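You operate a simulated robot arm through the tools that you are given. There is no shell and no other tool. Be economical: measure what you need, move in short steps, check, and stop when the job is done.

The job below is to be done with a simulated robot arm. You get a single attempt, and the scene is never put back.

JOB
Put the white carton labelled "plug" from the long bench on the middle bench. Then take the rusty cylinder and leave it on the end bench. Then shut the upper drawer of the blue cart. Do these in the order given. Set down upright: white carton, rusty cylinder.

Only the result counts: the job must be done as asked and must still hold three seconds after the hand-in. Knocking over, shifting, dropping, spilling or breaking anything else fails it.

ROBOT AND FRAMES
A 7-joint arm with a vacuum gripper on a trunk, on a base that drives. Base frame: it is fixed to the floor where the robot stands at the start and does not move with it; the origin is under the middle of the robot, x ahead of it, y to its left, z up; the surface under the hand at the start is at about z = 850. Readings come in mm, degrees, newtons and seconds.
With the tool pointing down near the work surface it reaches from about 100 to 640 mm from the robot's upright axis, wherever it stands. Its first joint turns from -115.0 to 115.0 degrees. Places, roughly: end bench [600, 1600, 800]; middle bench [600, -4400, 800]; rusty cylinder (7x7x8 cm) [700, 0, 900]; upper drawer of the blue cart [-5700, 2900, 700]. Payload 2.55 kg.
Tool frame: the origin (TCP) lies in the middle of the cups' lips, and z points out of the cups. The gripper has 1 cup of 44 mm across, covering 44 by 44 mm (tool x, y); the bellows give 20 mm. With the vacuum on, a cup seals on a smooth face that it is pressed against (1 to 4 N); it does not hold porous or soft things. The pull reaches 55 N.
Orientation is that of the tool frame in the base frame, as a unit quaternion [x, y, z, w]. With the cups facing straight down, the tool's x points along the base's -x, its y along +y and its z along -z.

CONTROLS
- The arm moves only by the tool step_arm. Its arguments are lists of equal length, an entry for each row: "offset": the shift along the tool's x, y, z in mm, a list of three; "rot": the turn, a rotation vector about the tool's x, y, z in degrees, a list of three; "suction": the vacuum: 1 switches it on, 0 off. In form: {"offset": [[tx, ty, tz], ...], "rot": [[wx, wy, wz], ...], "suction": [suction, ...]}. A call has 1 to 20 rows; each row is the pose to reach, as a shift and turn from the pose commanded when the call began, along the tool's axes at that moment. Each row takes 0.2 s and may step no farther than 50 mm and 8.6 degrees from the row before; otherwise, or with a gripper value out of range, the whole call is refused. A pose out of reach is approached as far as the arm can. The call stops where the force on the tool passes 40 N (or 10 N more than at its start, if that is more) or the arm is blocked; 0.2 s more then pass. The pull builds up within a second once a cup has sealed. Time passes only in rows, and 0.2 s behind the last, so rows that repeat a pose give it time. It gives the time, the measured TCP pose, the force on the tool (base axes) and the pull of the vacuum at its end, in the units of the frame above (readings bear some noise), with the torque about the TCP (base axes, N m) and any sound that the robot's microphone picked up.
- Cameras (640 x 400 px; columns grow to the right, rows downward): "scene" is now at [14.2, 168, 1770.8]; the picture's right is [-0.11, -0.99, 0.00], its down [-0.80, 0.09, -0.59] and it looks along [0.59, -0.07, -0.81] (base axes); focal length 264 px, centre (320, 200). "wrist" rides on the gripper at [81, 6, -173] in the tool frame; the picture's right is [-0.08, 1.00, 0.00], its down [-0.89, -0.07, -0.45] and it looks along [-0.44, -0.04, 0.90] (tool axes); focal length 256 px, centre (320, 200). There is no depth. A picture from a camera that has moved, and an enlarged one, comes with that camera's place and axes in the base frame and with its lens.
- snapshot(camera): a new picture of that camera. No time passes.
- raise_lower(by): slides the trunk up (or, below 0, down) by that many mm; the arm and the scene camera ride with it, the base frame stays. It gives what a move gives, with no picture.
- base_move(legs): drives the robot by 1 to 6 legs, each [ahead, left, turn to the left] in mm, mm and degrees, along the robot's own axes; the way and the turn of a leg run together, so that a leg with both is an arc; at most 1500 mm and 180 degrees a leg. The arm and the cameras ride along, it lands a little off, and it stops where it bumps. It gives what a move gives.
- turn_head(pan, tilt): turns the head with the scene camera to pan (to the left, within 155 degrees either way) and tilt (down, from -29 to 69), counted from straight ahead of the robot. It gives what a move gives.
- close_up(camera, box): a new picture of the part [left, top, right, bottom] of that camera's present view, enlarged. No time passes.
- close_job(): hands the job in; it is judged then, once.

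Go step by step. Nothing tells you exact positions but the pictures and the camera data: compare them with the known pose of the tool, close in by small moves and look again before you grip or let go. The budget is 165 turns and 128 pictures, counting those below and the enlarged ones. Unless the task says otherwise, let go and move clear before handing in.

The tools are called after "Call:" by a JSON object that holds its "method" and its "body". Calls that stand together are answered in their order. step_arm: Moves the arm, as the interface text tells. Its arguments: {"type":"object","properties":{"offset":{"type":"array"},"rot":{"type":"array"},"suction":{"type":"array"}},"required":["offset","rot","suction"]} The other tools are called the same way: raise_lower (by) slides the trunk up or down; base_move (legs) drives the base; turn_head (pan, tilt) turns the head that bears the scene camera; snapshot (camera) takes a picture; close_up (camera, box) takes an enlarged picture of a part of a camera's view; close_job () hands the job in.

At the start:

```text
time_s: 0.0
position: [455.4, 115.4, 1104.6]
tcp_rot: [-0.001, 1.0, 0.0, 0.0]
ft_force: [0.6, 0.9, 0.9]
wrist_torque: [-0.04, 0.0, -0.01]
pull: 0.1
trunk travel left (down, up): [-875.0, 115.0]
robot x, y, heading: [-2.0, 3.1, 0.3]
head pan, tilt: [-6.6, 53.7]
```

scene: 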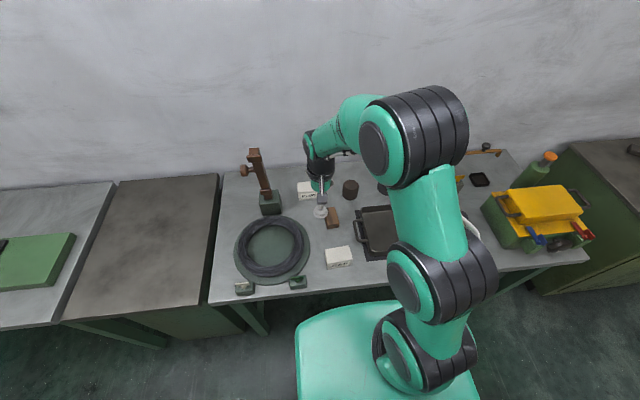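
wrist: 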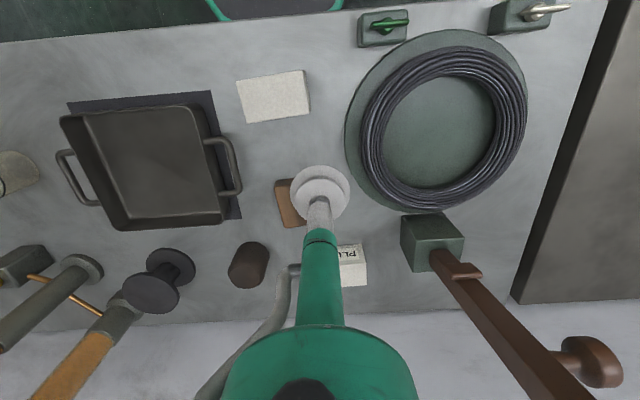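

Two white cartons are in view, one near and one far behind the tool; I need to read their labels first.

Call:
{"method": "close_up", "body": {"camera": "scene", "box": [280, 160, 380, 280]}}

Call:
{"method": "close_up", "body": {"camera": "wrist", "box": [220, 60, 400, 300]}}

```text
3.33 times, centred on (330, 220) of scene
camera zoom: at [14.2, 168.0, 1770.8], right [-0.11, -0.99, 0.0], down [-0.8, 0.09, -0.59], along [0.59, -0.07, -0.81], focal length 881 px, centre (287, 133)
```

zoom: 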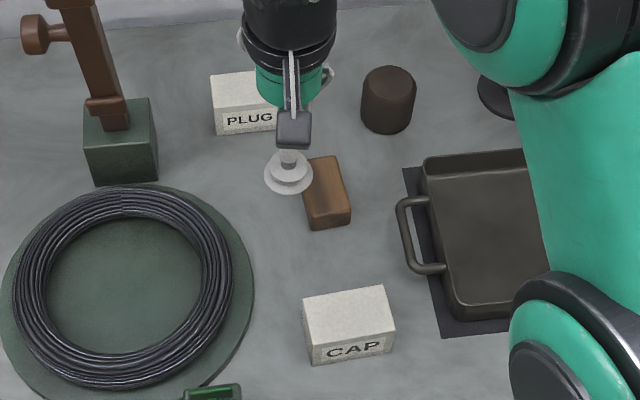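

```text
1.67 times, centred on (310, 180) of wrist
camera zoom: at [374.6, 122.5, 1275.4], right [0.08, 1.0, 0.0], down [0.89, -0.07, 0.45], along [0.44, -0.04, -0.9], focal length 427 px, centre (337, 233)
```

zoom: 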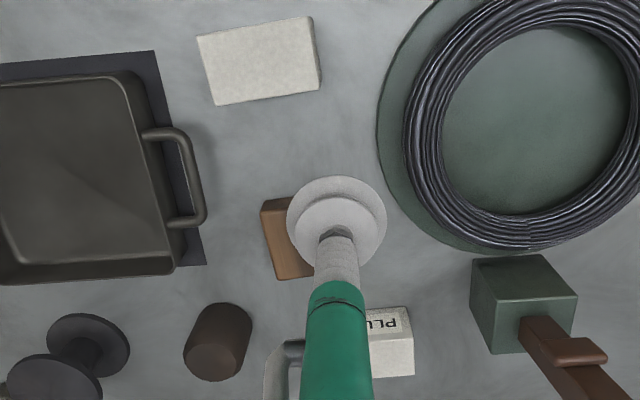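

The PLUG carton is the far one, at about (718, 141), top near z = 902, just beyond reach. I'll look at the base/bench clearance and the surroundings.

Call:
{"method": "turn_head", "body": {"pan": 0, "tilt": 69}}

Call:
{"method": "snapshot", "body": {"camera": "scene"}}

Call:
{"method": "turn_head", "body": {"pan": -80, "tilt": 25}}

Call:
{"method": "snapshot", "body": {"camera": "scene"}}

Call:
{"method": "turn_head", "body": {"pan": 80, "tilt": 35}}

Call:
{"method": "snapshot", "body": {"camera": "scene"}}

Call:
{"method": "turn_head", "body": {"pan": 150, "tilt": 15}}

Call:
{"method": "snapshot", "body": {"camera": "scene"}}

```text
time_s: 0.8
position: [455.9, 115.2, 1104.3]
tcp_rot: [-0.001, 1.0, 0.0, 0.001]
ft_force: [0.0, 0.1, 0.4]
wrist_torque: [-0.02, -0.01, 0.02]
pull: 0.0
trunk travel left (down, up): [-875.0, 115.0]
robot x, y, heading: [-0.1, 2.3, 0.2]
head pan, tilt: [0.0, 68.8]
```

```text
123 pictures are left
camera scene: at [-2.7, 176.4, 1753.7], right [0.0, -1.0, 0.0], down [-0.93, 0.0, -0.36], along [0.36, 0.0, -0.93], focal length 264 px, centre (320, 200)
```

scene: 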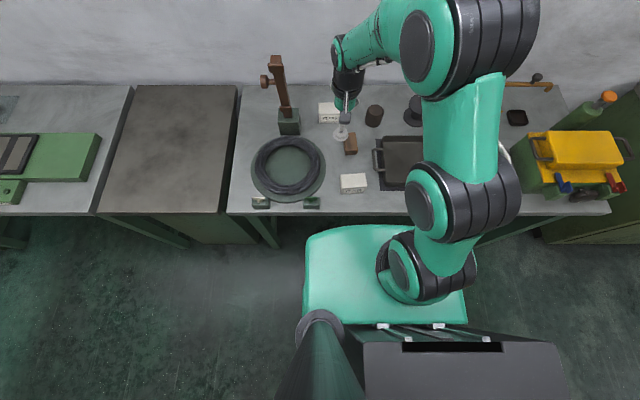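

```text
time_s: 2.3
position: [455.7, 116.0, 1103.7]
tcp_rot: [0.0, 1.0, 0.0, -0.001]
ft_force: [0.3, 1.0, 0.4]
wrist_torque: [-0.02, 0.01, 0.03]
pull: 0.1
trunk travel left (down, up): [-875.0, 115.0]
robot x, y, heading: [-2.9, -0.2, -0.1]
head pan, tilt: [-80.0, 25.0]
```

```text
122 pictures are left
camera scene: at [-42.6, 85.7, 1813.1], right [-0.98, -0.17, 0.0], down [-0.07, 0.42, -0.91], along [0.16, -0.89, -0.42], focal length 264 px, centre (320, 200)
```

scene: 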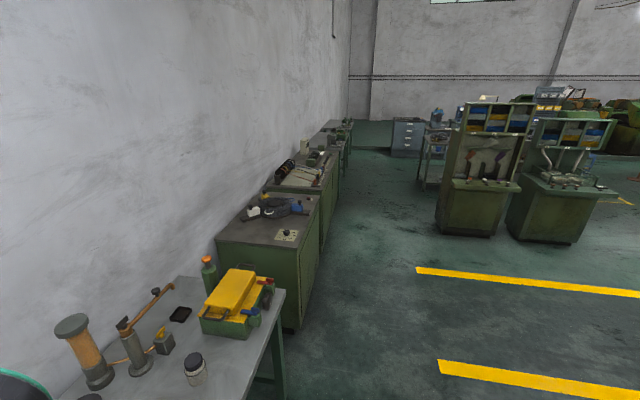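

```text
time_s: 4.8
position: [455.5, 114.9, 1104.3]
tcp_rot: [-0.001, 1.0, 0.001, -0.001]
ft_force: [-0.6, 0.1, 0.7]
wrist_torque: [0.03, -0.04, 0.0]
pull: 0.0
trunk travel left (down, up): [-875.0, 115.0]
robot x, y, heading: [-2.7, 0.2, -0.0]
head pan, tilt: [80.0, 35.0]
```

```text
121 pictures are left
camera scene: at [-43.4, 263.1, 1797.4], right [0.98, -0.17, 0.0], down [-0.1, -0.56, -0.82], along [0.14, 0.81, -0.57], focal length 264 px, centre (320, 200)
```

scene: 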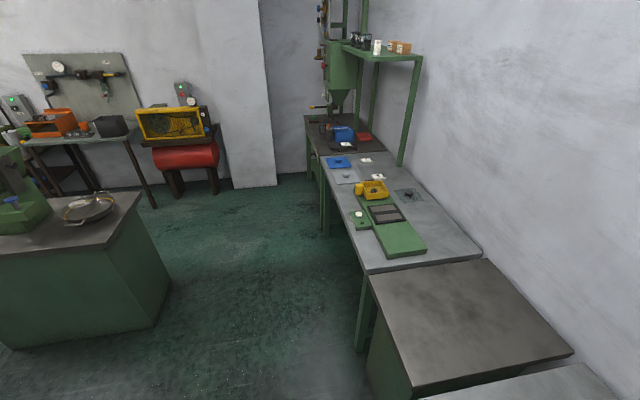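

```text
time_s: 6.2
position: [455.3, 116.1, 1103.7]
tcp_rot: [0.0, 1.0, 0.0, 0.0]
ft_force: [-0.2, 0.1, -0.1]
wrist_torque: [-0.01, -0.01, 0.02]
pull: 0.0
trunk travel left (down, up): [-875.0, 115.0]
robot x, y, heading: [0.1, -3.2, 0.2]
head pan, tilt: [150.0, 15.0]
```

```text
120 pictures are left
camera scene: at [-139.6, 223.2, 1829.4], right [0.5, 0.87, 0.0], down [0.22, -0.13, -0.97], along [-0.84, 0.48, -0.26], focal length 264 px, centre (320, 200)
```

scene: 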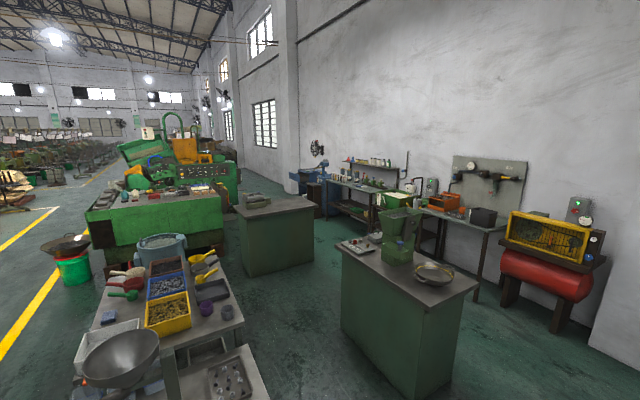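

The middle bench lies along the wall to the right, and the end bench to the left. I'll drive slightly forward to bring carton and cylinder into reach.

Call:
{"method": "base_move", "body": {"legs": [[100, 60, 0]]}}

Call:
{"method": "turn_head", "body": {"pan": 0, "tilt": 60}}

Call:
{"method": "snapshot", "body": {"camera": "scene"}}

Call:
{"method": "snapshot", "body": {"camera": "wrist"}}

```text
time_s: 7.4
position: [554.1, 174.8, 1103.6]
tcp_rot: [-0.001, 1.0, -0.001, 0.0]
ft_force: [-0.2, 0.4, 0.7]
wrist_torque: [-0.03, 0.03, -0.01]
pull: 0.1
trunk travel left (down, up): [-875.0, 115.0]
robot x, y, heading: [99.6, 59.9, -0.0]
head pan, tilt: [150.0, 15.0]
```

```text
time_s: 9.8
position: [554.0, 174.7, 1104.3]
tcp_rot: [-0.001, 1.0, 0.0, 0.0]
ft_force: [0.3, 0.0, -0.1]
wrist_torque: [0.03, 0.01, -0.01]
pull: 0.0
trunk travel left (down, up): [-875.0, 115.0]
robot x, y, heading: [102.8, 57.7, -0.1]
head pan, tilt: [0.0, 60.0]
```

```text
119 pictures are left
camera scene: at [107.1, 236.2, 1763.1], right [0.0, -1.0, 0.0], down [-0.87, 0.0, -0.5], along [0.5, 0.0, -0.87], focal length 264 px, centre (320, 200)
```

scene: 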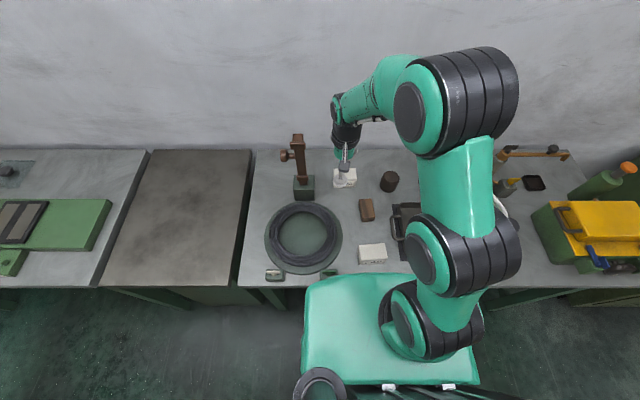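

```text
118 pictures are left
camera wrist: at [473.7, 182.2, 1275.5], right [0.08, 1.0, 0.0], down [0.89, -0.07, 0.45], along [0.44, -0.04, -0.9], focal length 256 px, centre (320, 200)
```

wrist: 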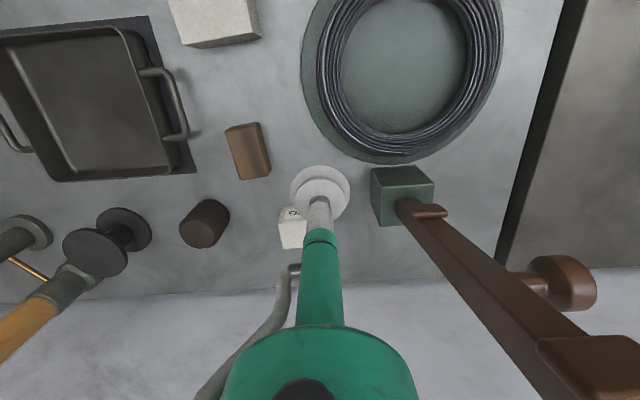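

Call:
{"method": "close_up", "body": {"camera": "scene", "box": [310, 140, 420, 210]}}

Call:
{"method": "close_up", "body": {"camera": "wrist", "box": [160, 170, 360, 290]}}

```text
5.71 times, centred on (365, 175) of scene
camera zoom: at [107.1, 236.2, 1763.1], right [0.0, -1.0, 0.0], down [-0.87, 0.0, -0.5], along [0.5, 0.0, -0.87], focal length 1510 px, centre (63, 343)
```

zoom: 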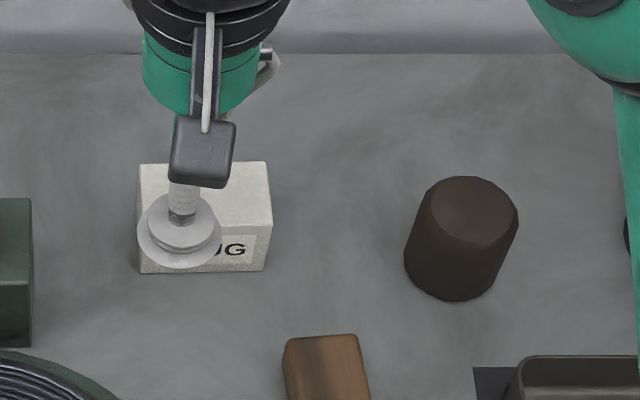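

```text
3.20 times, centred on (260, 230) of wrist
camera zoom: at [473.7, 182.2, 1275.5], right [0.08, 1.0, 0.0], down [0.89, -0.07, 0.45], along [0.44, -0.04, -0.9], focal length 819 px, centre (512, 104)
```

zoom: 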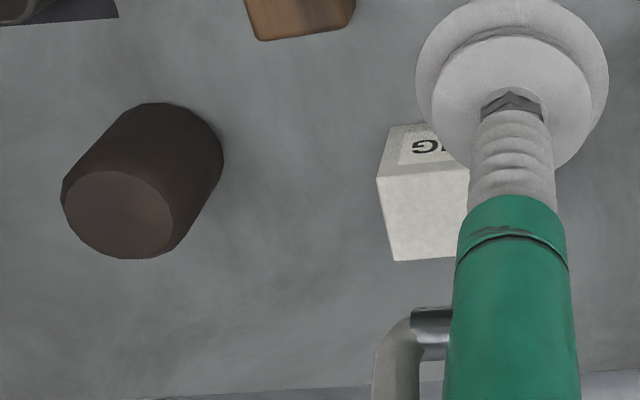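

Carton's top centre is about (721, 137, 906), almost axis-aligned. I move above it and lower.

Call:
{"method": "step_arm", "body": {"offset": [[-40, -9, 15], [-80, -18, 30], [-120, -27, 50], [-167, -38, 60], [-167, -38, 100], [-167, -38, 145], [-167, -38, 160], [-167, -38, 160]], "rot": [[0, 0, 0], [0, 0, 0], [0, 0, 0], [0, 0, 0], [0, 0, 0], [0, 0, 0], [0, 0, 0], [0, 0, 0]], "suction": [0, 0, 0, 0, 0, 0, 0, 0]}}

Call:
{"method": "snapshot", "body": {"camera": "wrist"}}

Call:
{"method": "close_up", "body": {"camera": "scene", "box": [310, 130, 420, 200]}}

```text
time_s: 11.6
position: [721.7, 136.7, 944.4]
tcp_rot: [0.0, 1.0, 0.0, 0.0]
ft_force: [1.0, -0.4, -0.2]
wrist_torque: [0.01, -0.02, -0.05]
pull: 0.2
out of reach, approached as far as the arm can: row 4
trunk travel left (down, up): [-875.0, 115.0]
robot x, y, heading: [103.1, 59.9, -0.1]
head pan, tilt: [0.0, 60.0]
```

```text
115 pictures are left
camera wrist: at [640.3, 144.0, 1115.3], right [0.08, 1.0, 0.0], down [0.89, -0.07, 0.45], along [0.44, -0.04, -0.9], focal length 256 px, centre (320, 200)
```

wrist: 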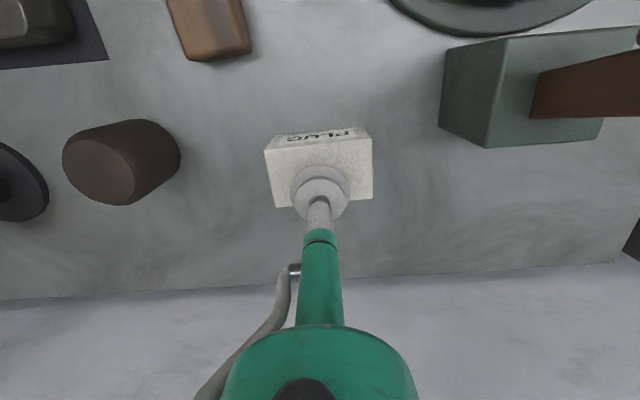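

```text
5.71 times, centred on (365, 165) of scene
camera zoom: at [107.3, 236.1, 1763.1], right [0.0, -1.0, 0.0], down [-0.87, 0.0, -0.5], along [0.5, 0.0, -0.87], focal length 1510 px, centre (63, 400)
```

zoom: 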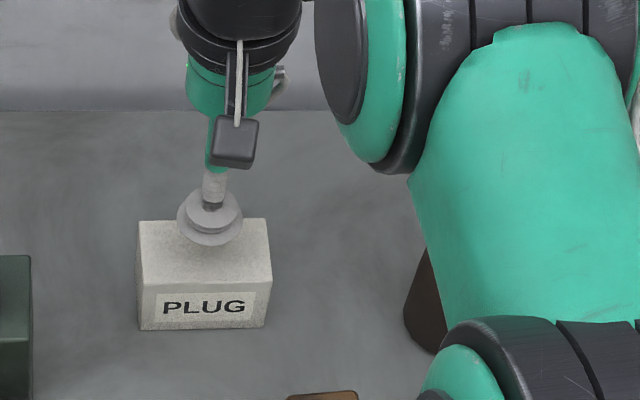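

Aligned. Descending with vacuum on.

Call:
{"method": "step_arm", "body": {"offset": [[0, 0, 20], [0, 0, 32], [0, 0, 38], [0, 0, 41], [0, 0, 41], [0, 0, 41]], "rot": [[0, 0, 0], [0, 0, 0], [0, 0, 0], [0, 0, 0], [0, 0, 0], [0, 0, 0]], "suction": [1, 1, 1, 1, 1, 1]}}

```text
time_s: 12.9
position: [720.8, 136.8, 907.0]
tcp_rot: [0.0, 1.0, 0.001, 0.002]
ft_force: [-2.5, -1.7, 23.6]
wrist_torque: [-0.01, 0.35, -0.04]
pull: 55.4
trunk travel left (down, up): [-875.0, 115.0]
robot x, y, heading: [95.8, 59.6, 0.0]
head pan, tilt: [0.0, 60.0]
```

Sealed at z = 907. Lift straight up.

Call:
{"method": "step_arm", "body": {"offset": [[0, 0, -10], [0, 0, -30], [0, 0, -60], [0, 0, -90], [0, 0, -120], [0, 0, -120]], "rot": [[0, 0, 0], [0, 0, 0], [0, 0, 0], [0, 0, 0], [0, 0, 0], [0, 0, 0]], "suction": [1, 1, 1, 1, 1, 1]}}

Call:
{"method": "snapshot", "body": {"camera": "wrist"}}

```text
time_s: 14.3
position: [718.7, 138.1, 1023.6]
tcp_rot: [0.0, 1.0, -0.001, -0.001]
ft_force: [1.1, -0.2, -3.0]
wrist_torque: [0.0, 0.02, -0.03]
pull: 55.2
trunk travel left (down, up): [-875.0, 115.0]
robot x, y, heading: [100.7, 55.5, -0.2]
head pan, tilt: [0.0, 60.0]
```

```text
113 pictures are left
camera wrist: at [639.5, 145.4, 1194.1], right [0.08, 1.0, 0.0], down [0.89, -0.07, 0.44], along [0.44, -0.04, -0.9], focal length 256 px, centre (320, 200)
```

wrist: 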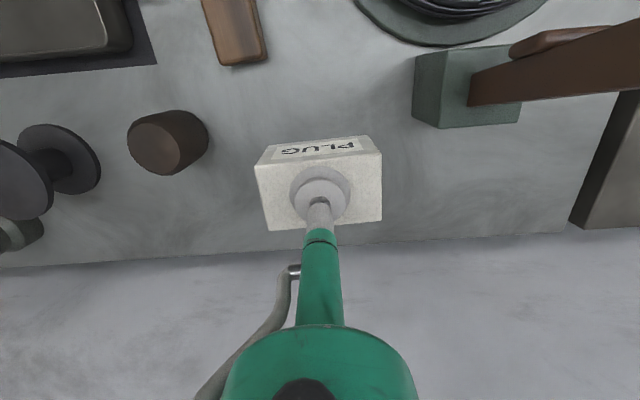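

Carton held. I'll retract it over the robot, back away from the bench, then strafe right toward the middle bench.

Call:
{"method": "step_arm", "body": {"offset": [[0, 0, -40], [0, 0, -80], [40, 0, -100], [80, 0, -100], [120, 0, -100], [160, 0, -100], [200, 0, -100], [240, 0, -100], [280, 0, -100], [280, 0, -100]], "rot": [[0, 0, 0], [0, 0, 0], [0, 0, 0], [0, 0, 0], [0, 0, 0], [0, 0, 0], [0, 0, 0], [0, 0, 0], [0, 0, 0], [0, 0, 0]], "suction": [1, 1, 1, 1, 1, 1, 1, 1, 1, 1]}}

Call:
{"method": "base_move", "body": {"legs": [[-400, 0, 0], [0, -1480, 0], [0, -1480, 0]]}}

Call:
{"method": "turn_head", "body": {"pan": -60, "tilt": 30}}

Call:
{"method": "snapshot", "body": {"camera": "scene"}}

```text
time_s: 16.6
position: [442.9, 138.3, 1123.0]
tcp_rot: [0.0, 1.0, 0.0, 0.0]
ft_force: [-0.4, -0.6, -3.5]
wrist_torque: [0.0, 0.03, 0.0]
pull: 55.5
out of reach, approached as far as the arm can: row 1, 2, 3
trunk travel left (down, up): [-875.0, 115.0]
robot x, y, heading: [98.3, 61.2, 0.0]
head pan, tilt: [0.0, 60.0]
```

```text
time_s: 32.9
position: [30.4, -2827.8, 1121.7]
tcp_rot: [0.005, 1.0, -0.001, -0.001]
ft_force: [-0.5, 0.6, -2.3]
wrist_torque: [0.0, 0.04, -0.02]
pull: 54.5
trunk travel left (down, up): [-875.0, 115.0]
robot x, y, heading: [-314.7, -2904.2, -0.8]
head pan, tilt: [0.0, 60.0]
```

```text
time_s: 34.2
position: [29.1, -2827.1, 1122.8]
tcp_rot: [0.005, 1.0, 0.0, 0.001]
ft_force: [0.3, 0.0, -3.0]
wrist_torque: [-0.01, 0.02, 0.0]
pull: 54.7
trunk travel left (down, up): [-875.0, 115.0]
robot x, y, heading: [-315.1, -2905.8, -0.8]
head pan, tilt: [-60.0, 30.0]
```

```text
112 pictures are left
camera scene: at [-327.0, -2804.2, 1805.1], right [-0.87, -0.49, 0.0], down [-0.25, 0.44, -0.87], along [0.43, -0.75, -0.5], focal length 264 px, centre (320, 200)
```

scene: 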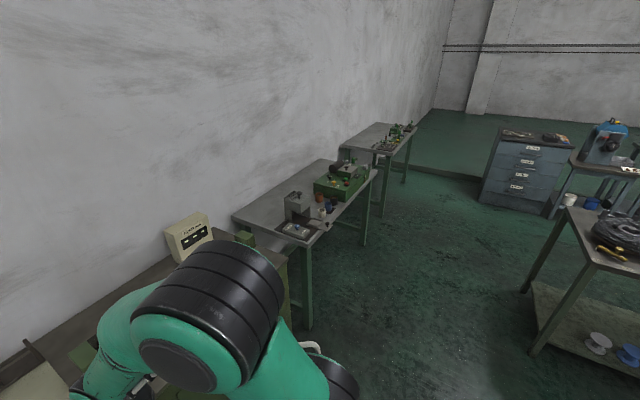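

The middle bench is the one centred near (650, -4300), with clear space on its grey top. Continue right.

Call:
{"method": "base_move", "body": {"legs": [[0, -1420, 0.8]]}}

Call:
{"method": "turn_head", "body": {"pan": 0, "tilt": 45}}

Call:
{"method": "snapshot", "body": {"camera": "scene"}}

```text
time_s: 41.3
position: [36.6, -4241.0, 1123.4]
tcp_rot: [-0.011, 1.0, 0.001, 0.001]
ft_force: [0.6, -0.1, -2.9]
wrist_torque: [0.0, 0.01, -0.01]
pull: 54.8
trunk travel left (down, up): [-875.0, 115.0]
robot x, y, heading: [-302.1, -4330.0, 1.5]
head pan, tilt: [-60.0, 30.0]
```

```text
time_s: 42.6
position: [37.1, -4241.9, 1123.3]
tcp_rot: [-0.012, 1.0, 0.0, 0.0]
ft_force: [0.2, 0.5, -3.2]
wrist_torque: [-0.01, 0.02, -0.02]
pull: 54.8
trunk travel left (down, up): [-875.0, 115.0]
robot x, y, heading: [-304.2, -4328.1, 1.4]
head pan, tilt: [0.0, 45.0]
```

```text
111 pictures are left
camera scene: at [-286.1, -4152.4, 1782.6], right [0.02, -1.0, 0.0], down [-0.71, -0.02, -0.71], along [0.71, 0.02, -0.71], focal length 264 px, centre (320, 200)
```

scene: 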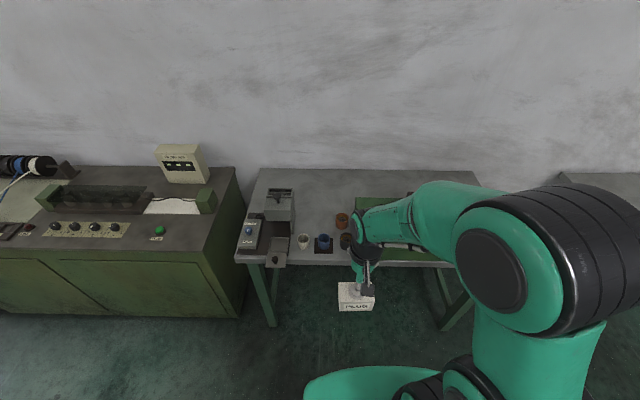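

Call:
{"method": "close_up", "body": {"camera": "scene", "box": [230, 155, 430, 280]}}

Call:
{"method": "snapshot", "body": {"camera": "wrist"}}

```text
3.20 times, centred on (330, 218) of scene
camera zoom: at [-286.1, -4152.4, 1782.6], right [0.02, -1.0, 0.0], down [-0.71, -0.02, -0.71], along [0.71, 0.02, -0.71], focal length 845 px, centre (288, 144)
```

zoom: 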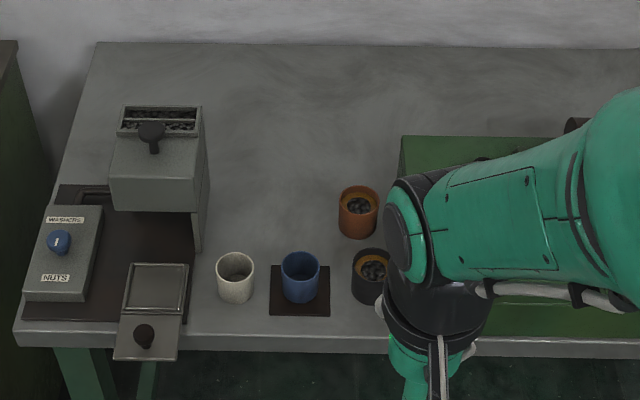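

```text
109 pictures are left
camera wrist: at [-44.3, -4236.5, 1294.1], right [0.05, 1.0, 0.0], down [0.89, -0.05, 0.45], along [0.44, -0.02, -0.9], focal length 256 px, centre (320, 200)
```

wrist: 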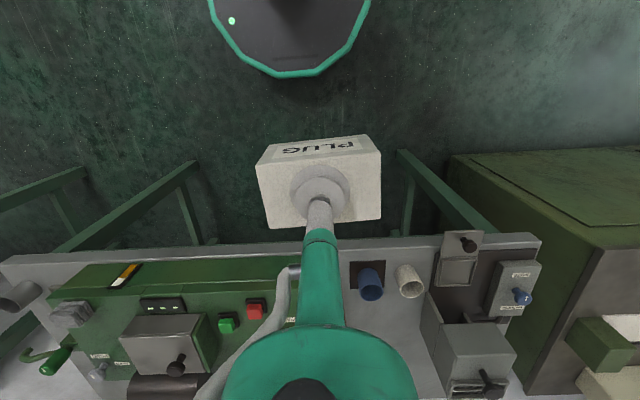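

There's open bench space around (700, -4130), between the dispenser and the cups, behind them. Driving in.

Call:
{"method": "base_move", "body": {"legs": [[200, 118, -1.4], [210, 0, 0]]}}

Call:
{"method": "snapshot", "body": {"camera": "scene"}}

Call:
{"method": "snapshot", "body": {"camera": "wrist"}}

```text
time_s: 45.6
position: [448.0, -4131.1, 1122.0]
tcp_rot: [0.0, 1.0, -0.001, 0.0]
ft_force: [0.8, 0.7, -3.3]
wrist_torque: [-0.04, 0.01, -0.02]
pull: 54.7
trunk travel left (down, up): [-875.0, 115.0]
robot x, y, heading: [104.3, -4213.0, -0.0]
head pan, tilt: [0.0, 45.0]
```

```text
108 pictures are left
camera scene: at [127.7, -4034.4, 1782.6], right [0.0, -1.0, 0.0], down [-0.71, 0.0, -0.71], along [0.71, 0.0, -0.71], focal length 264 px, centre (320, 200)
```

scene: 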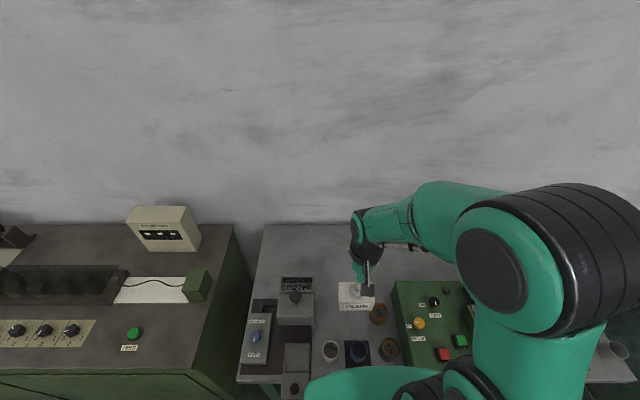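

```text
107 pictures are left
camera wrist: at [367.2, -4124.7, 1294.1], right [0.08, 1.0, 0.0], down [0.89, -0.07, 0.45], along [0.44, -0.04, -0.9], focal length 256 px, centre (320, 200)
```

wrist: 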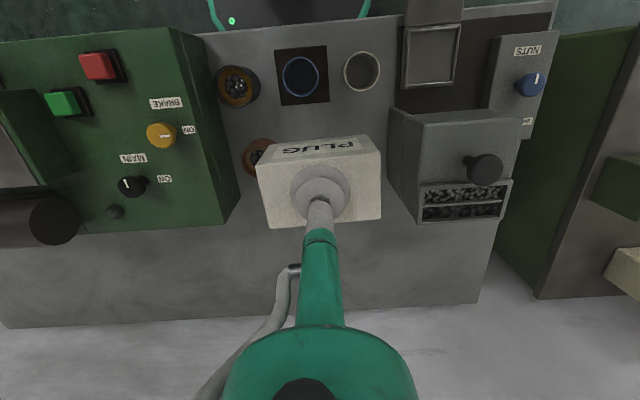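

Call:
{"method": "turn_head", "body": {"pan": 0, "tilt": 62}}

Call:
{"method": "step_arm", "body": {"offset": [[-45, 0, 10], [-90, 0, 20], [-135, 0, 30], [-180, 0, 50], [-220, 0, 75], [-252, 0, 110], [-252, 0, 155], [-252, 0, 200], [-252, 0, 200]], "rot": [[0, 0, 0], [0, 0, 0], [0, 0, 0], [0, 0, 0], [0, 0, 0], [0, 0, 0], [0, 0, 0], [0, 0, 0], [0, 0, 0]], "suction": [1, 1, 1, 1, 1, 1, 1, 1, 1]}}

Call:
{"method": "snapshot", "body": {"camera": "scene"}}

Call:
{"method": "snapshot", "body": {"camera": "wrist"}}

```text
time_s: 46.4
position: [448.0, -4131.7, 1122.7]
tcp_rot: [-0.001, 1.0, 0.0, 0.0]
ft_force: [0.3, 0.0, -2.8]
wrist_torque: [-0.02, 0.0, 0.02]
pull: 55.1
trunk travel left (down, up): [-875.0, 115.0]
robot x, y, heading: [106.6, -4208.9, -0.0]
head pan, tilt: [0.0, 62.0]
```

```text
time_s: 48.4
position: [700.5, -4132.4, 922.5]
tcp_rot: [0.0, 1.0, 0.0, 0.0]
ft_force: [-0.3, 0.8, -2.4]
wrist_torque: [-0.03, 0.02, -0.01]
pull: 54.8
trunk travel left (down, up): [-875.0, 115.0]
robot x, y, heading: [105.4, -4209.1, 0.0]
head pan, tilt: [0.0, 62.0]
```

```text
106 pictures are left
camera scene: at [109.3, -4034.6, 1760.8], right [0.0, -1.0, 0.0], down [-0.88, 0.0, -0.47], along [0.47, 0.0, -0.88], focal length 264 px, centre (320, 200)
```

scene: 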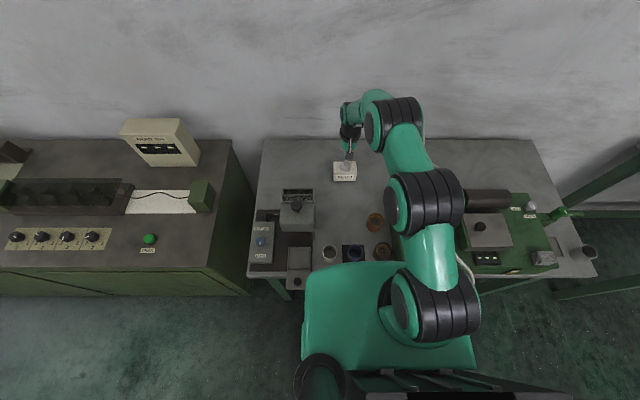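

```text
105 pictures are left
camera wrist: at [618.6, -4125.5, 1093.9], right [0.08, 1.0, 0.0], down [0.89, -0.07, 0.45], along [0.44, -0.04, -0.9], focal length 256 px, centre (320, 200)
```

wrist: 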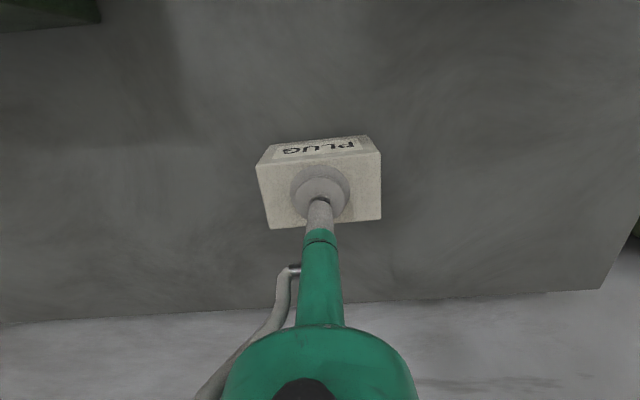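

Clear spot. Lowering in small steps until contact.

Call:
{"method": "step_arm", "body": {"offset": [[0, 0, 15], [0, 0, 30], [0, 0, 45], [0, 0, 50], [0, 0, 50]], "rot": [[0, 0, 0], [0, 0, 0], [0, 0, 0], [0, 0, 0], [0, 0, 0]], "suction": [1, 1, 1, 1, 1]}}

Call:
{"method": "close_up", "body": {"camera": "scene", "box": [300, 130, 400, 200]}}

```text
time_s: 49.1
position: [712.3, -4131.2, 904.4]
tcp_rot: [-0.001, 1.0, 0.001, 0.013]
ft_force: [-8.9, -1.6, 26.4]
wrist_torque: [-0.14, 0.41, 0.02]
pull: 54.8
trunk travel left (down, up): [-875.0, 115.0]
robot x, y, heading: [104.1, -4213.0, -0.2]
head pan, tilt: [0.0, 62.0]
stopped in row 3: the force on the tool passed its limit at 41 N (the readings are from after the stop); the commanded pose is now the measured one
```

```text
5.71 times, centred on (350, 165) of scene
camera zoom: at [109.0, -4034.4, 1761.0], right [0.0, -1.0, 0.0], down [-0.88, 0.0, -0.47], along [0.47, 0.0, -0.88], focal length 1510 px, centre (149, 400)
```

zoom: 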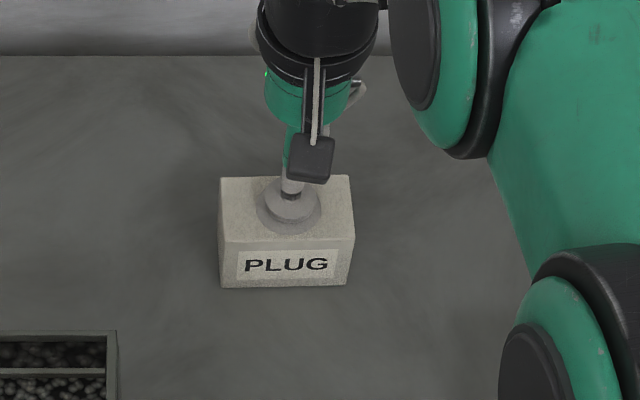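

Carton is on the bench (surface ~850). Relax slightly, release, and lift away.

Call:
{"method": "step_arm", "body": {"offset": [[0, 0, -3], [0, 0, -3], [0, 0, -3], [0, 0, -3], [0, 0, -3], [0, 0, -3]], "rot": [[0, 0, 0], [0, 0, 0], [0, 0, 0], [0, 0, 0], [0, 0, 0], [0, 0, 0]], "suction": [1, 0, 0, 0, 0, 0]}}

Call:
{"method": "step_arm", "body": {"offset": [[0, 0, -8], [0, 0, -20], [0, 0, -60], [0, 0, -100], [0, 0, -100]], "rot": [[0, 0, 0], [0, 0, 0], [0, 0, 0], [0, 0, 0], [0, 0, 0]], "suction": [0, 0, 0, 0, 0]}}

Call:
{"method": "close_up", "body": {"camera": "scene", "box": [300, 130, 400, 200]}}

```text
time_s: 50.5
position: [708.4, -4131.6, 903.1]
tcp_rot: [0.0, 1.0, 0.001, 0.011]
ft_force: [-0.6, 0.9, 2.1]
wrist_torque: [0.02, 0.01, 0.01]
pull: 0.0
trunk travel left (down, up): [-875.0, 115.0]
robot x, y, heading: [103.6, -4213.2, -0.0]
head pan, tilt: [0.0, 62.0]
```

```text
time_s: 51.7
position: [707.6, -4131.3, 1002.9]
tcp_rot: [0.0, 1.0, 0.001, 0.01]
ft_force: [-0.2, -0.3, 0.4]
wrist_torque: [0.02, 0.01, 0.0]
pull: 0.0
trunk travel left (down, up): [-875.0, 115.0]
robot x, y, heading: [105.6, -4211.8, -0.2]
head pan, tilt: [0.0, 62.0]
```

```text
5.71 times, centred on (350, 165) of scene
camera zoom: at [110.9, -4034.3, 1760.8], right [0.0, -1.0, 0.0], down [-0.88, 0.0, -0.47], along [0.47, 0.0, -0.88], focal length 1510 px, centre (149, 400)
```

zoom: 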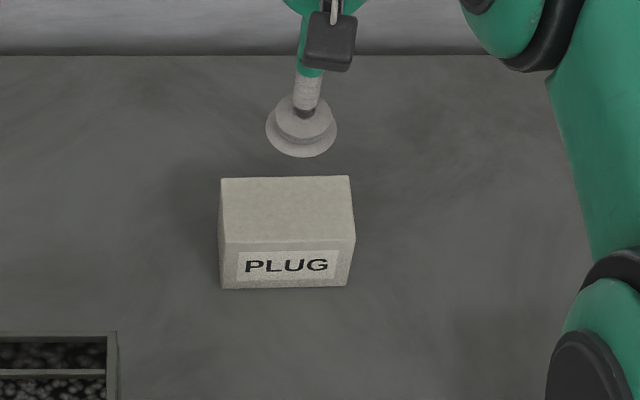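

Carton placed upright. Retract the arm, square the tool, and drive back to the long bench.

Call:
{"method": "step_arm", "body": {"offset": [[30, 0, -40], [75, 0, -70], [120, 0, -100], [165, 0, -117], [210, 0, -117], [265, 0, -117], [265, 0, -117]], "rot": [[0, 1.15, 0], [0, 1.15, 0], [0, 1.15, 0], [0, 1.15, 0], [0, 1.15, 0], [0, 1.15, 0], [0, 1.15, 0]], "suction": [0, 0, 0, 0, 0, 0, 0]}}

Call:
{"method": "base_move", "body": {"legs": [[-410, 0, 0], [0, 1400, 0], [0, 1400, 0], [0, 1400, 0]]}}

Call:
{"method": "turn_head", "body": {"pan": 0, "tilt": 45}}

Call:
{"method": "snapshot", "body": {"camera": "scene"}}

```text
refused: row 2 steps farther than a row can; nothing moved
```

```text
time_s: 74.1
position: [420.7, 87.2, 1002.6]
tcp_rot: [0.02, 1.0, 0.001, 0.01]
ft_force: [0.3, -0.6, -0.2]
wrist_torque: [0.0, 0.0, 0.0]
pull: 0.1
trunk travel left (down, up): [-875.0, 115.0]
robot x, y, heading: [-184.0, 30.6, -2.0]
head pan, tilt: [0.0, 62.0]
```

```text
time_s: 74.9
position: [421.0, 86.9, 1001.4]
tcp_rot: [0.02, 1.0, 0.001, 0.011]
ft_force: [0.4, -0.9, 1.1]
wrist_torque: [-0.04, 0.02, 0.0]
pull: 0.0
trunk travel left (down, up): [-875.0, 115.0]
robot x, y, heading: [-186.3, 28.7, -2.1]
head pan, tilt: [0.0, 45.0]
```

```text
102 pictures are left
camera scene: at [-155.6, 207.0, 1782.5], right [-0.04, -1.0, 0.0], down [-0.71, 0.03, -0.71], along [0.71, -0.03, -0.71], focal length 264 px, centre (320, 200)
```

scene: 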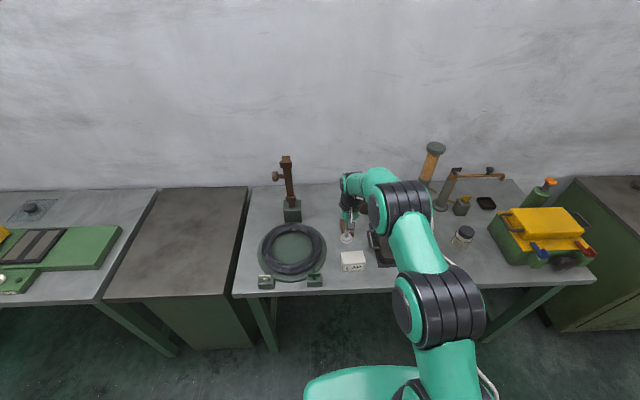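

The retract was refused (row too large), so the drive happened with the arm extended over the bench fronts at z = 1000. I must check that nothing was disturbed along the way.

Call:
{"method": "turn_head", "body": {"pan": -80, "tilt": 25}}

Call:
{"method": "snapshot", "body": {"camera": "scene"}}

Call:
{"method": "close_up", "body": {"camera": "scene", "box": [160, 120, 360, 320]}}

```text
time_s: 76.5
position: [421.2, 87.7, 1003.0]
tcp_rot: [0.021, 1.0, 0.001, 0.01]
ft_force: [1.3, -0.4, -0.2]
wrist_torque: [0.01, 0.04, -0.01]
pull: 0.0
trunk travel left (down, up): [-875.0, 115.0]
robot x, y, heading: [-185.0, 30.9, -2.2]
head pan, tilt: [-80.0, 25.0]
```

```text
101 pictures are left
camera scene: at [-224.4, 119.1, 1813.1], right [-0.99, -0.13, 0.0], down [-0.06, 0.42, -0.91], along [0.12, -0.9, -0.42], focal length 264 px, centre (320, 200)
```

scene: 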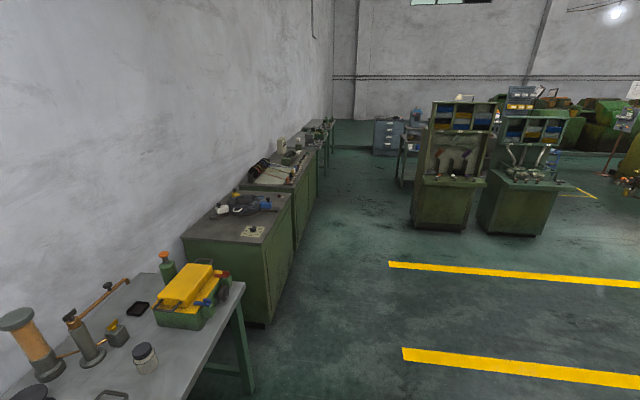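

```text
2.00 times, centred on (260, 220) of scene
camera zoom: at [-224.4, 119.1, 1813.1], right [-0.99, -0.13, 0.0], down [-0.06, 0.42, -0.91], along [0.12, -0.9, -0.42], focal length 528 px, centre (440, 160)
```

zoom: 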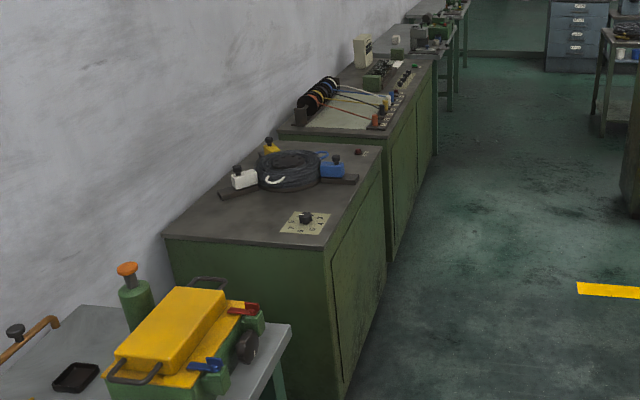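

Everything looks undisturbed. Retract the arm properly now, then approach.

Call:
{"method": "step_arm", "body": {"offset": [[0, 0, -45], [30, 0, -80], [65, 0, -110], [105, 0, -117], [150, 0, -117], [195, 0, -117], [195, 0, -117]], "rot": [[0, 1.15, 0], [0, 1.15, 0], [0, 1.15, 0], [0, 1.15, 0], [0, 1.15, 0], [0, 1.15, 0], [0, 1.15, 0]], "suction": [0, 0, 0, 0, 0, 0, 0]}}

Call:
{"method": "base_move", "body": {"legs": [[285, -30, 2.1]]}}

Call:
{"method": "turn_head", "body": {"pan": 0, "tilt": 58}}

Call:
{"method": "snapshot", "body": {"camera": "scene"}}

Call:
{"method": "snapshot", "body": {"camera": "wrist"}}

```text
time_s: 78.0
position: [223.9, 96.0, 1115.8]
tcp_rot: [0.02, 1.0, 0.001, 0.0]
ft_force: [-0.4, -0.7, 0.1]
wrist_torque: [0.01, 0.05, -0.01]
pull: 0.2
trunk travel left (down, up): [-875.0, 115.0]
robot x, y, heading: [-185.2, 31.5, -2.4]
head pan, tilt: [-80.0, 25.0]
```

```text
time_s: 80.0
position: [504.9, 78.3, 1114.8]
tcp_rot: [0.0, 1.0, 0.001, 0.0]
ft_force: [0.1, 0.3, 0.6]
wrist_torque: [0.0, 0.01, 0.02]
pull: 0.1
trunk travel left (down, up): [-875.0, 115.0]
robot x, y, heading: [98.5, -4.4, -0.2]
head pan, tilt: [-80.0, 25.0]
```

```text
time_s: 81.6
position: [503.9, 78.2, 1115.0]
tcp_rot: [-0.001, 1.0, 0.001, 0.0]
ft_force: [0.5, 0.1, -0.3]
wrist_torque: [0.0, -0.02, -0.01]
pull: 0.1
trunk travel left (down, up): [-875.0, 115.0]
robot x, y, heading: [96.5, -3.4, 0.0]
head pan, tilt: [0.0, 58.0]
```

```text
99 pictures are left
camera scene: at [108.4, 172.7, 1765.5], right [0.0, -1.0, 0.0], down [-0.85, 0.0, -0.53], along [0.53, 0.0, -0.85], focal length 264 px, centre (320, 200)
```

scene: 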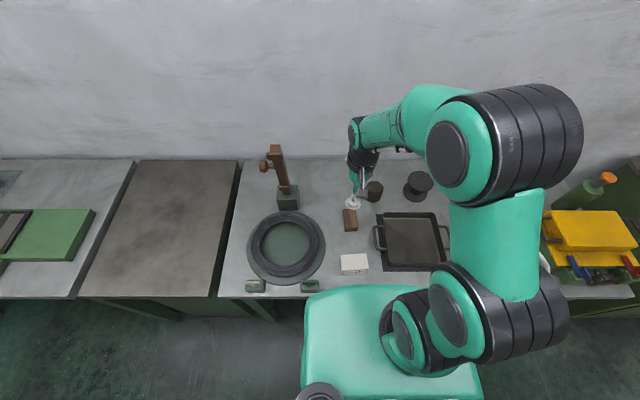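

```text
98 pictures are left
camera wrist: at [423.7, 83.9, 1286.7], right [0.08, 1.0, 0.0], down [0.89, -0.07, 0.45], along [0.44, -0.03, -0.9], focal length 256 px, centre (320, 200)
```

wrist: 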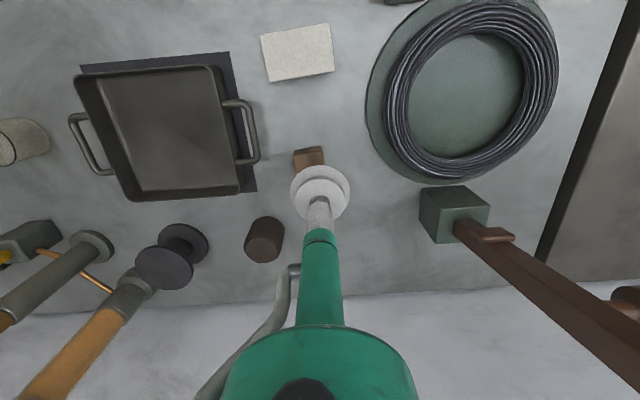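

Cylinder's top centre is about (690, -38, 930). Hover above it.

Call:
{"method": "step_arm", "body": {"offset": [[-40, -25, 10], [-80, -50, 20], [-120, -75, 40], [-160, -100, 60], [-184, -115, 90], [-184, -115, 125], [-184, -115, 145], [-184, -115, 145]], "rot": [[0, 0, 0], [0, 0, 0], [0, 0, 0], [0, 0, 0], [0, 0, 0], [0, 0, 0], [0, 0, 0], [0, 0, 0]], "suction": [0, 0, 0, 0, 0, 0, 0, 0]}}

Call:
{"method": "snapshot", "body": {"camera": "wrist"}}

Call:
{"method": "close_up", "body": {"camera": "scene", "box": [330, 140, 430, 210]}}

```text
refused: row 3 steps farther than a row can; nothing moved
```

```text
97 pictures are left
camera wrist: at [423.7, 83.9, 1286.7], right [0.08, 1.0, 0.0], down [0.89, -0.07, 0.45], along [0.44, -0.03, -0.9], focal length 256 px, centre (320, 200)
```

wrist: 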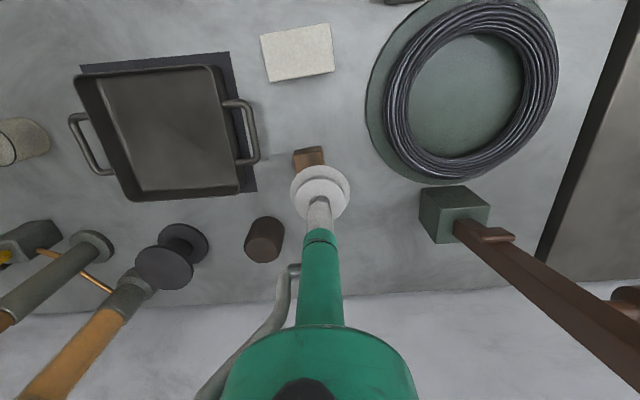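

```text
5.71 times, centred on (380, 175) of scene
camera zoom: at [108.4, 172.7, 1765.5], right [0.0, -1.0, 0.0], down [-0.85, 0.0, -0.53], along [0.53, 0.0, -0.85], focal length 1510 px, centre (-23, 343)
```

zoom: 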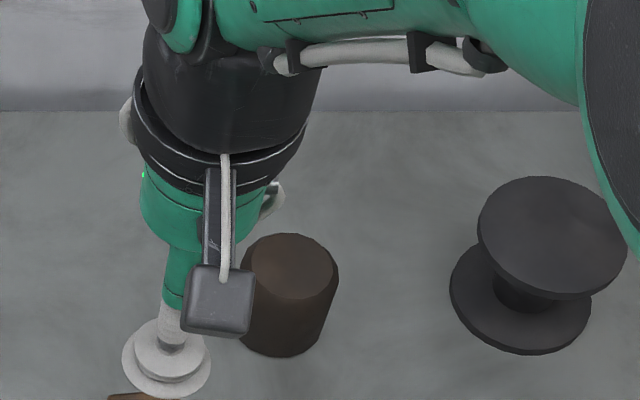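

Call:
{"method": "step_arm", "body": {"offset": [[-35, -22, 5], [-70, -44, 10], [-105, -66, 20], [-140, -88, 35], [-170, -105, 60], [-186, -117, 95], [-186, -117, 130], [-186, -117, 145], [-186, -117, 145]], "rot": [[0, 0, 0], [0, 0, 0], [0, 0, 0], [0, 0, 0], [0, 0, 0], [0, 0, 0], [0, 0, 0], [0, 0, 0], [0, 0, 0]], "suction": [0, 0, 0, 0, 0, 0, 0, 0, 0]}}

Call:
{"method": "snapshot", "body": {"camera": "wrist"}}

Call:
{"method": "close_up", "body": {"camera": "scene", "box": [330, 140, 430, 210]}}

```text
time_s: 83.6
position: [692.4, -40.0, 970.9]
tcp_rot: [0.0, 1.0, 0.001, 0.001]
ft_force: [-0.1, 0.8, 0.7]
wrist_torque: [0.01, 0.01, -0.02]
pull: 0.1
trunk travel left (down, up): [-875.0, 115.0]
robot x, y, heading: [98.8, -3.5, -0.2]
head pan, tilt: [0.0, 58.0]
```

```text
95 pictures are left
camera wrist: at [610.7, -33.3, 1141.9], right [0.08, 1.0, 0.0], down [0.89, -0.07, 0.45], along [0.45, -0.03, -0.89], focal length 256 px, centre (320, 200)
```

wrist: 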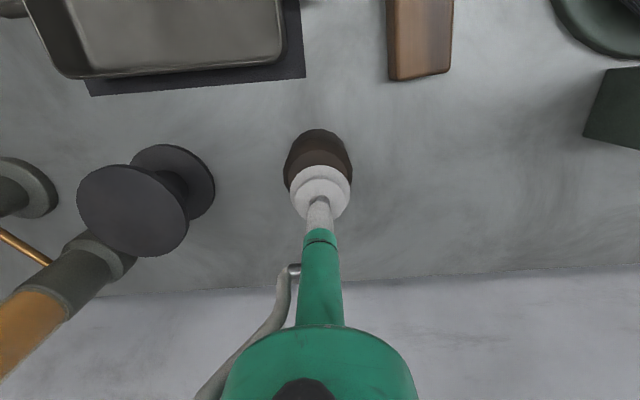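

```text
5.71 times, centred on (380, 175) of scene
camera zoom: at [108.0, 172.7, 1765.4], right [0.0, -1.0, 0.0], down [-0.85, 0.0, -0.53], along [0.53, 0.0, -0.85], focal length 1510 px, centre (-23, 343)
```

zoom: 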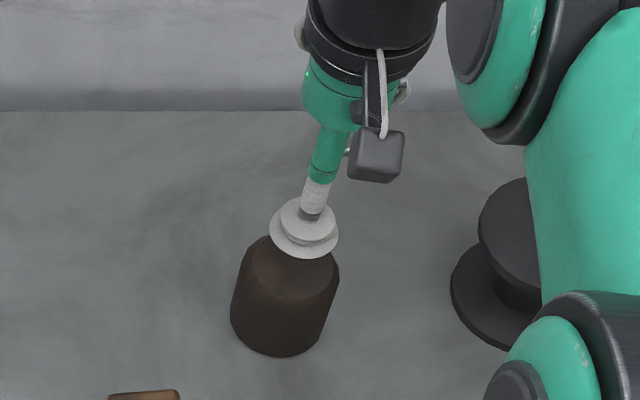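

Alignment matches. Descend with vacuum on.

Call:
{"method": "step_arm", "body": {"offset": [[0, 0, 25], [0, 0, 35], [0, 0, 40], [0, 0, 43], [0, 0, 43], [0, 0, 43]], "rot": [[0, 0, 0], [0, 0, 0], [0, 0, 0], [0, 0, 0], [0, 0, 0], [0, 0, 0]], "suction": [1, 1, 1, 1, 1, 1]}}

Call:
{"method": "close_up", "body": {"camera": "scene", "box": [330, 140, 430, 210]}}

```text
time_s: 85.0
position: [690.8, -40.4, 927.4]
tcp_rot: [-0.001, 1.0, 0.001, 0.0]
ft_force: [0.2, -0.8, -4.4]
wrist_torque: [-0.05, -0.06, 0.03]
pull: 54.7
trunk travel left (down, up): [-875.0, 115.0]
robot x, y, heading: [93.8, -5.2, -0.0]
head pan, tilt: [0.0, 58.0]
```

```text
5.71 times, centred on (380, 175) of scene
camera zoom: at [108.7, 172.7, 1765.4], right [0.0, -1.0, 0.0], down [-0.85, 0.0, -0.53], along [0.53, 0.0, -0.85], focal length 1510 px, centre (-23, 343)
```

zoom: 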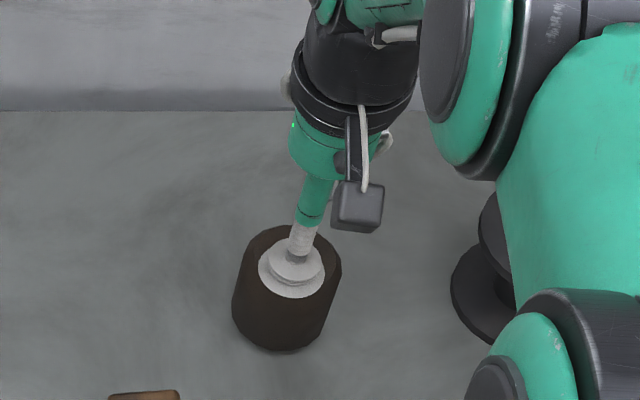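

Sealed. Lift and read the weight.

Call:
{"method": "step_arm", "body": {"offset": [[0, 0, -10], [0, 0, -30], [0, 0, -60], [0, 0, -90], [0, 0, -110], [0, 0, -110]], "rot": [[0, 0, 0], [0, 0, 0], [0, 0, 0], [0, 0, 0], [0, 0, 0], [0, 0, 0]], "suction": [1, 1, 1, 1, 1, 1]}}

Call:
{"method": "snapshot", "body": {"camera": "wrist"}}

```text
time_s: 86.4
position: [689.9, -40.7, 1037.4]
tcp_rot: [-0.001, 1.0, 0.001, 0.0]
ft_force: [0.7, -0.6, -5.3]
wrist_torque: [-0.05, -0.06, -0.03]
pull: 55.3
trunk travel left (down, up): [-875.0, 115.0]
robot x, y, heading: [97.9, -5.1, 0.1]
head pan, tilt: [0.0, 58.0]
```

```text
92 pictures are left
camera wrist: at [610.4, -33.7, 1209.1], right [0.08, 1.0, 0.0], down [0.89, -0.07, 0.44], along [0.44, -0.03, -0.9], focal length 256 px, centre (320, 200)
```

wrist: 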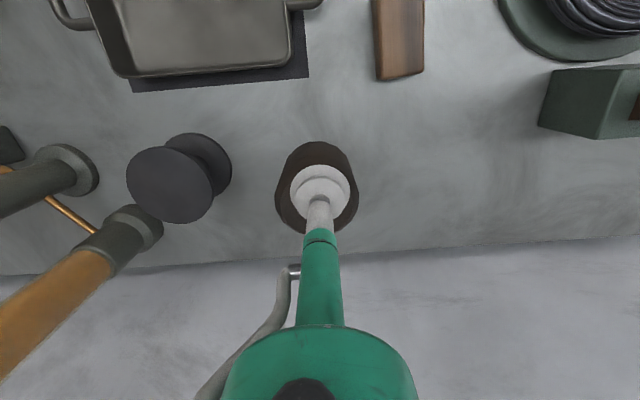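

Retract, back off, and strafe left to the end bench.

Call:
{"method": "step_arm", "body": {"offset": [[20, 0, -35], [50, 0, -65], [90, 0, -78], [135, 0, -78], [180, 0, -78], [225, 0, -78], [260, 0, -78], [260, 0, -78]], "rot": [[0, 0, 0], [0, 0, 0], [0, 0, 0], [0, 0, 0], [0, 0, 0], [0, 0, 0], [0, 0, 0], [0, 0, 0]], "suction": [1, 1, 1, 1, 1, 1, 1, 1]}}

```text
time_s: 88.2
position: [430.0, -39.3, 1116.0]
tcp_rot: [-0.001, 1.0, 0.001, 0.0]
ft_force: [0.1, 0.5, -4.8]
wrist_torque: [-0.01, -0.05, 0.01]
pull: 55.0
trunk travel left (down, up): [-875.0, 115.0]
robot x, y, heading: [99.5, -6.4, -0.1]
head pan, tilt: [0.0, 58.0]
```

Call:
{"method": "base_move", "body": {"legs": [[-400, 0, 0], [0, 1400, 0]]}}

Call:
{"method": "turn_head", "body": {"pan": 0, "tilt": 45}}

Call:
{"method": "snapshot", "body": {"camera": "scene"}}

```text
time_s: 97.3
position: [31.9, 1382.0, 1116.2]
tcp_rot: [0.002, 1.0, 0.001, 0.0]
ft_force: [-0.2, -0.9, -4.8]
wrist_torque: [-0.02, -0.05, 0.0]
pull: 54.6
trunk travel left (down, up): [-875.0, 115.0]
robot x, y, heading: [-296.2, 1416.7, -0.3]
head pan, tilt: [0.0, 58.0]
```

```text
time_s: 98.1
position: [32.4, 1381.2, 1116.4]
tcp_rot: [0.002, 1.0, 0.002, 0.0]
ft_force: [0.9, -0.7, -4.5]
wrist_torque: [-0.01, -0.08, -0.02]
pull: 54.3
trunk travel left (down, up): [-875.0, 115.0]
robot x, y, heading: [-296.7, 1419.7, 0.2]
head pan, tilt: [0.0, 45.0]
```

```text
91 pictures are left
camera scene: at [-275.1, 1594.0, 1782.5], right [0.0, -1.0, 0.0], down [-0.71, 0.0, -0.71], along [0.71, 0.0, -0.71], focal length 264 px, centre (320, 200)
```

scene: 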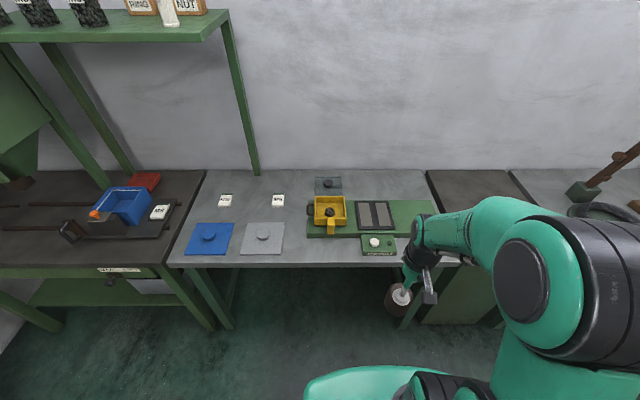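

Call:
{"method": "close_up", "body": {"camera": "scene", "box": [290, 155, 450, 275]}}

```text
3.33 times, centred on (370, 215) of scene
camera zoom: at [-275.1, 1594.0, 1782.5], right [0.0, -1.0, 0.0], down [-0.71, 0.0, -0.71], along [0.71, 0.0, -0.71], focal length 881 px, centre (153, 150)
```

zoom: 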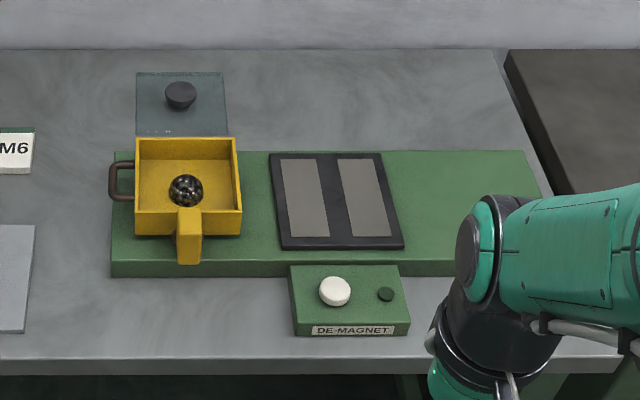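

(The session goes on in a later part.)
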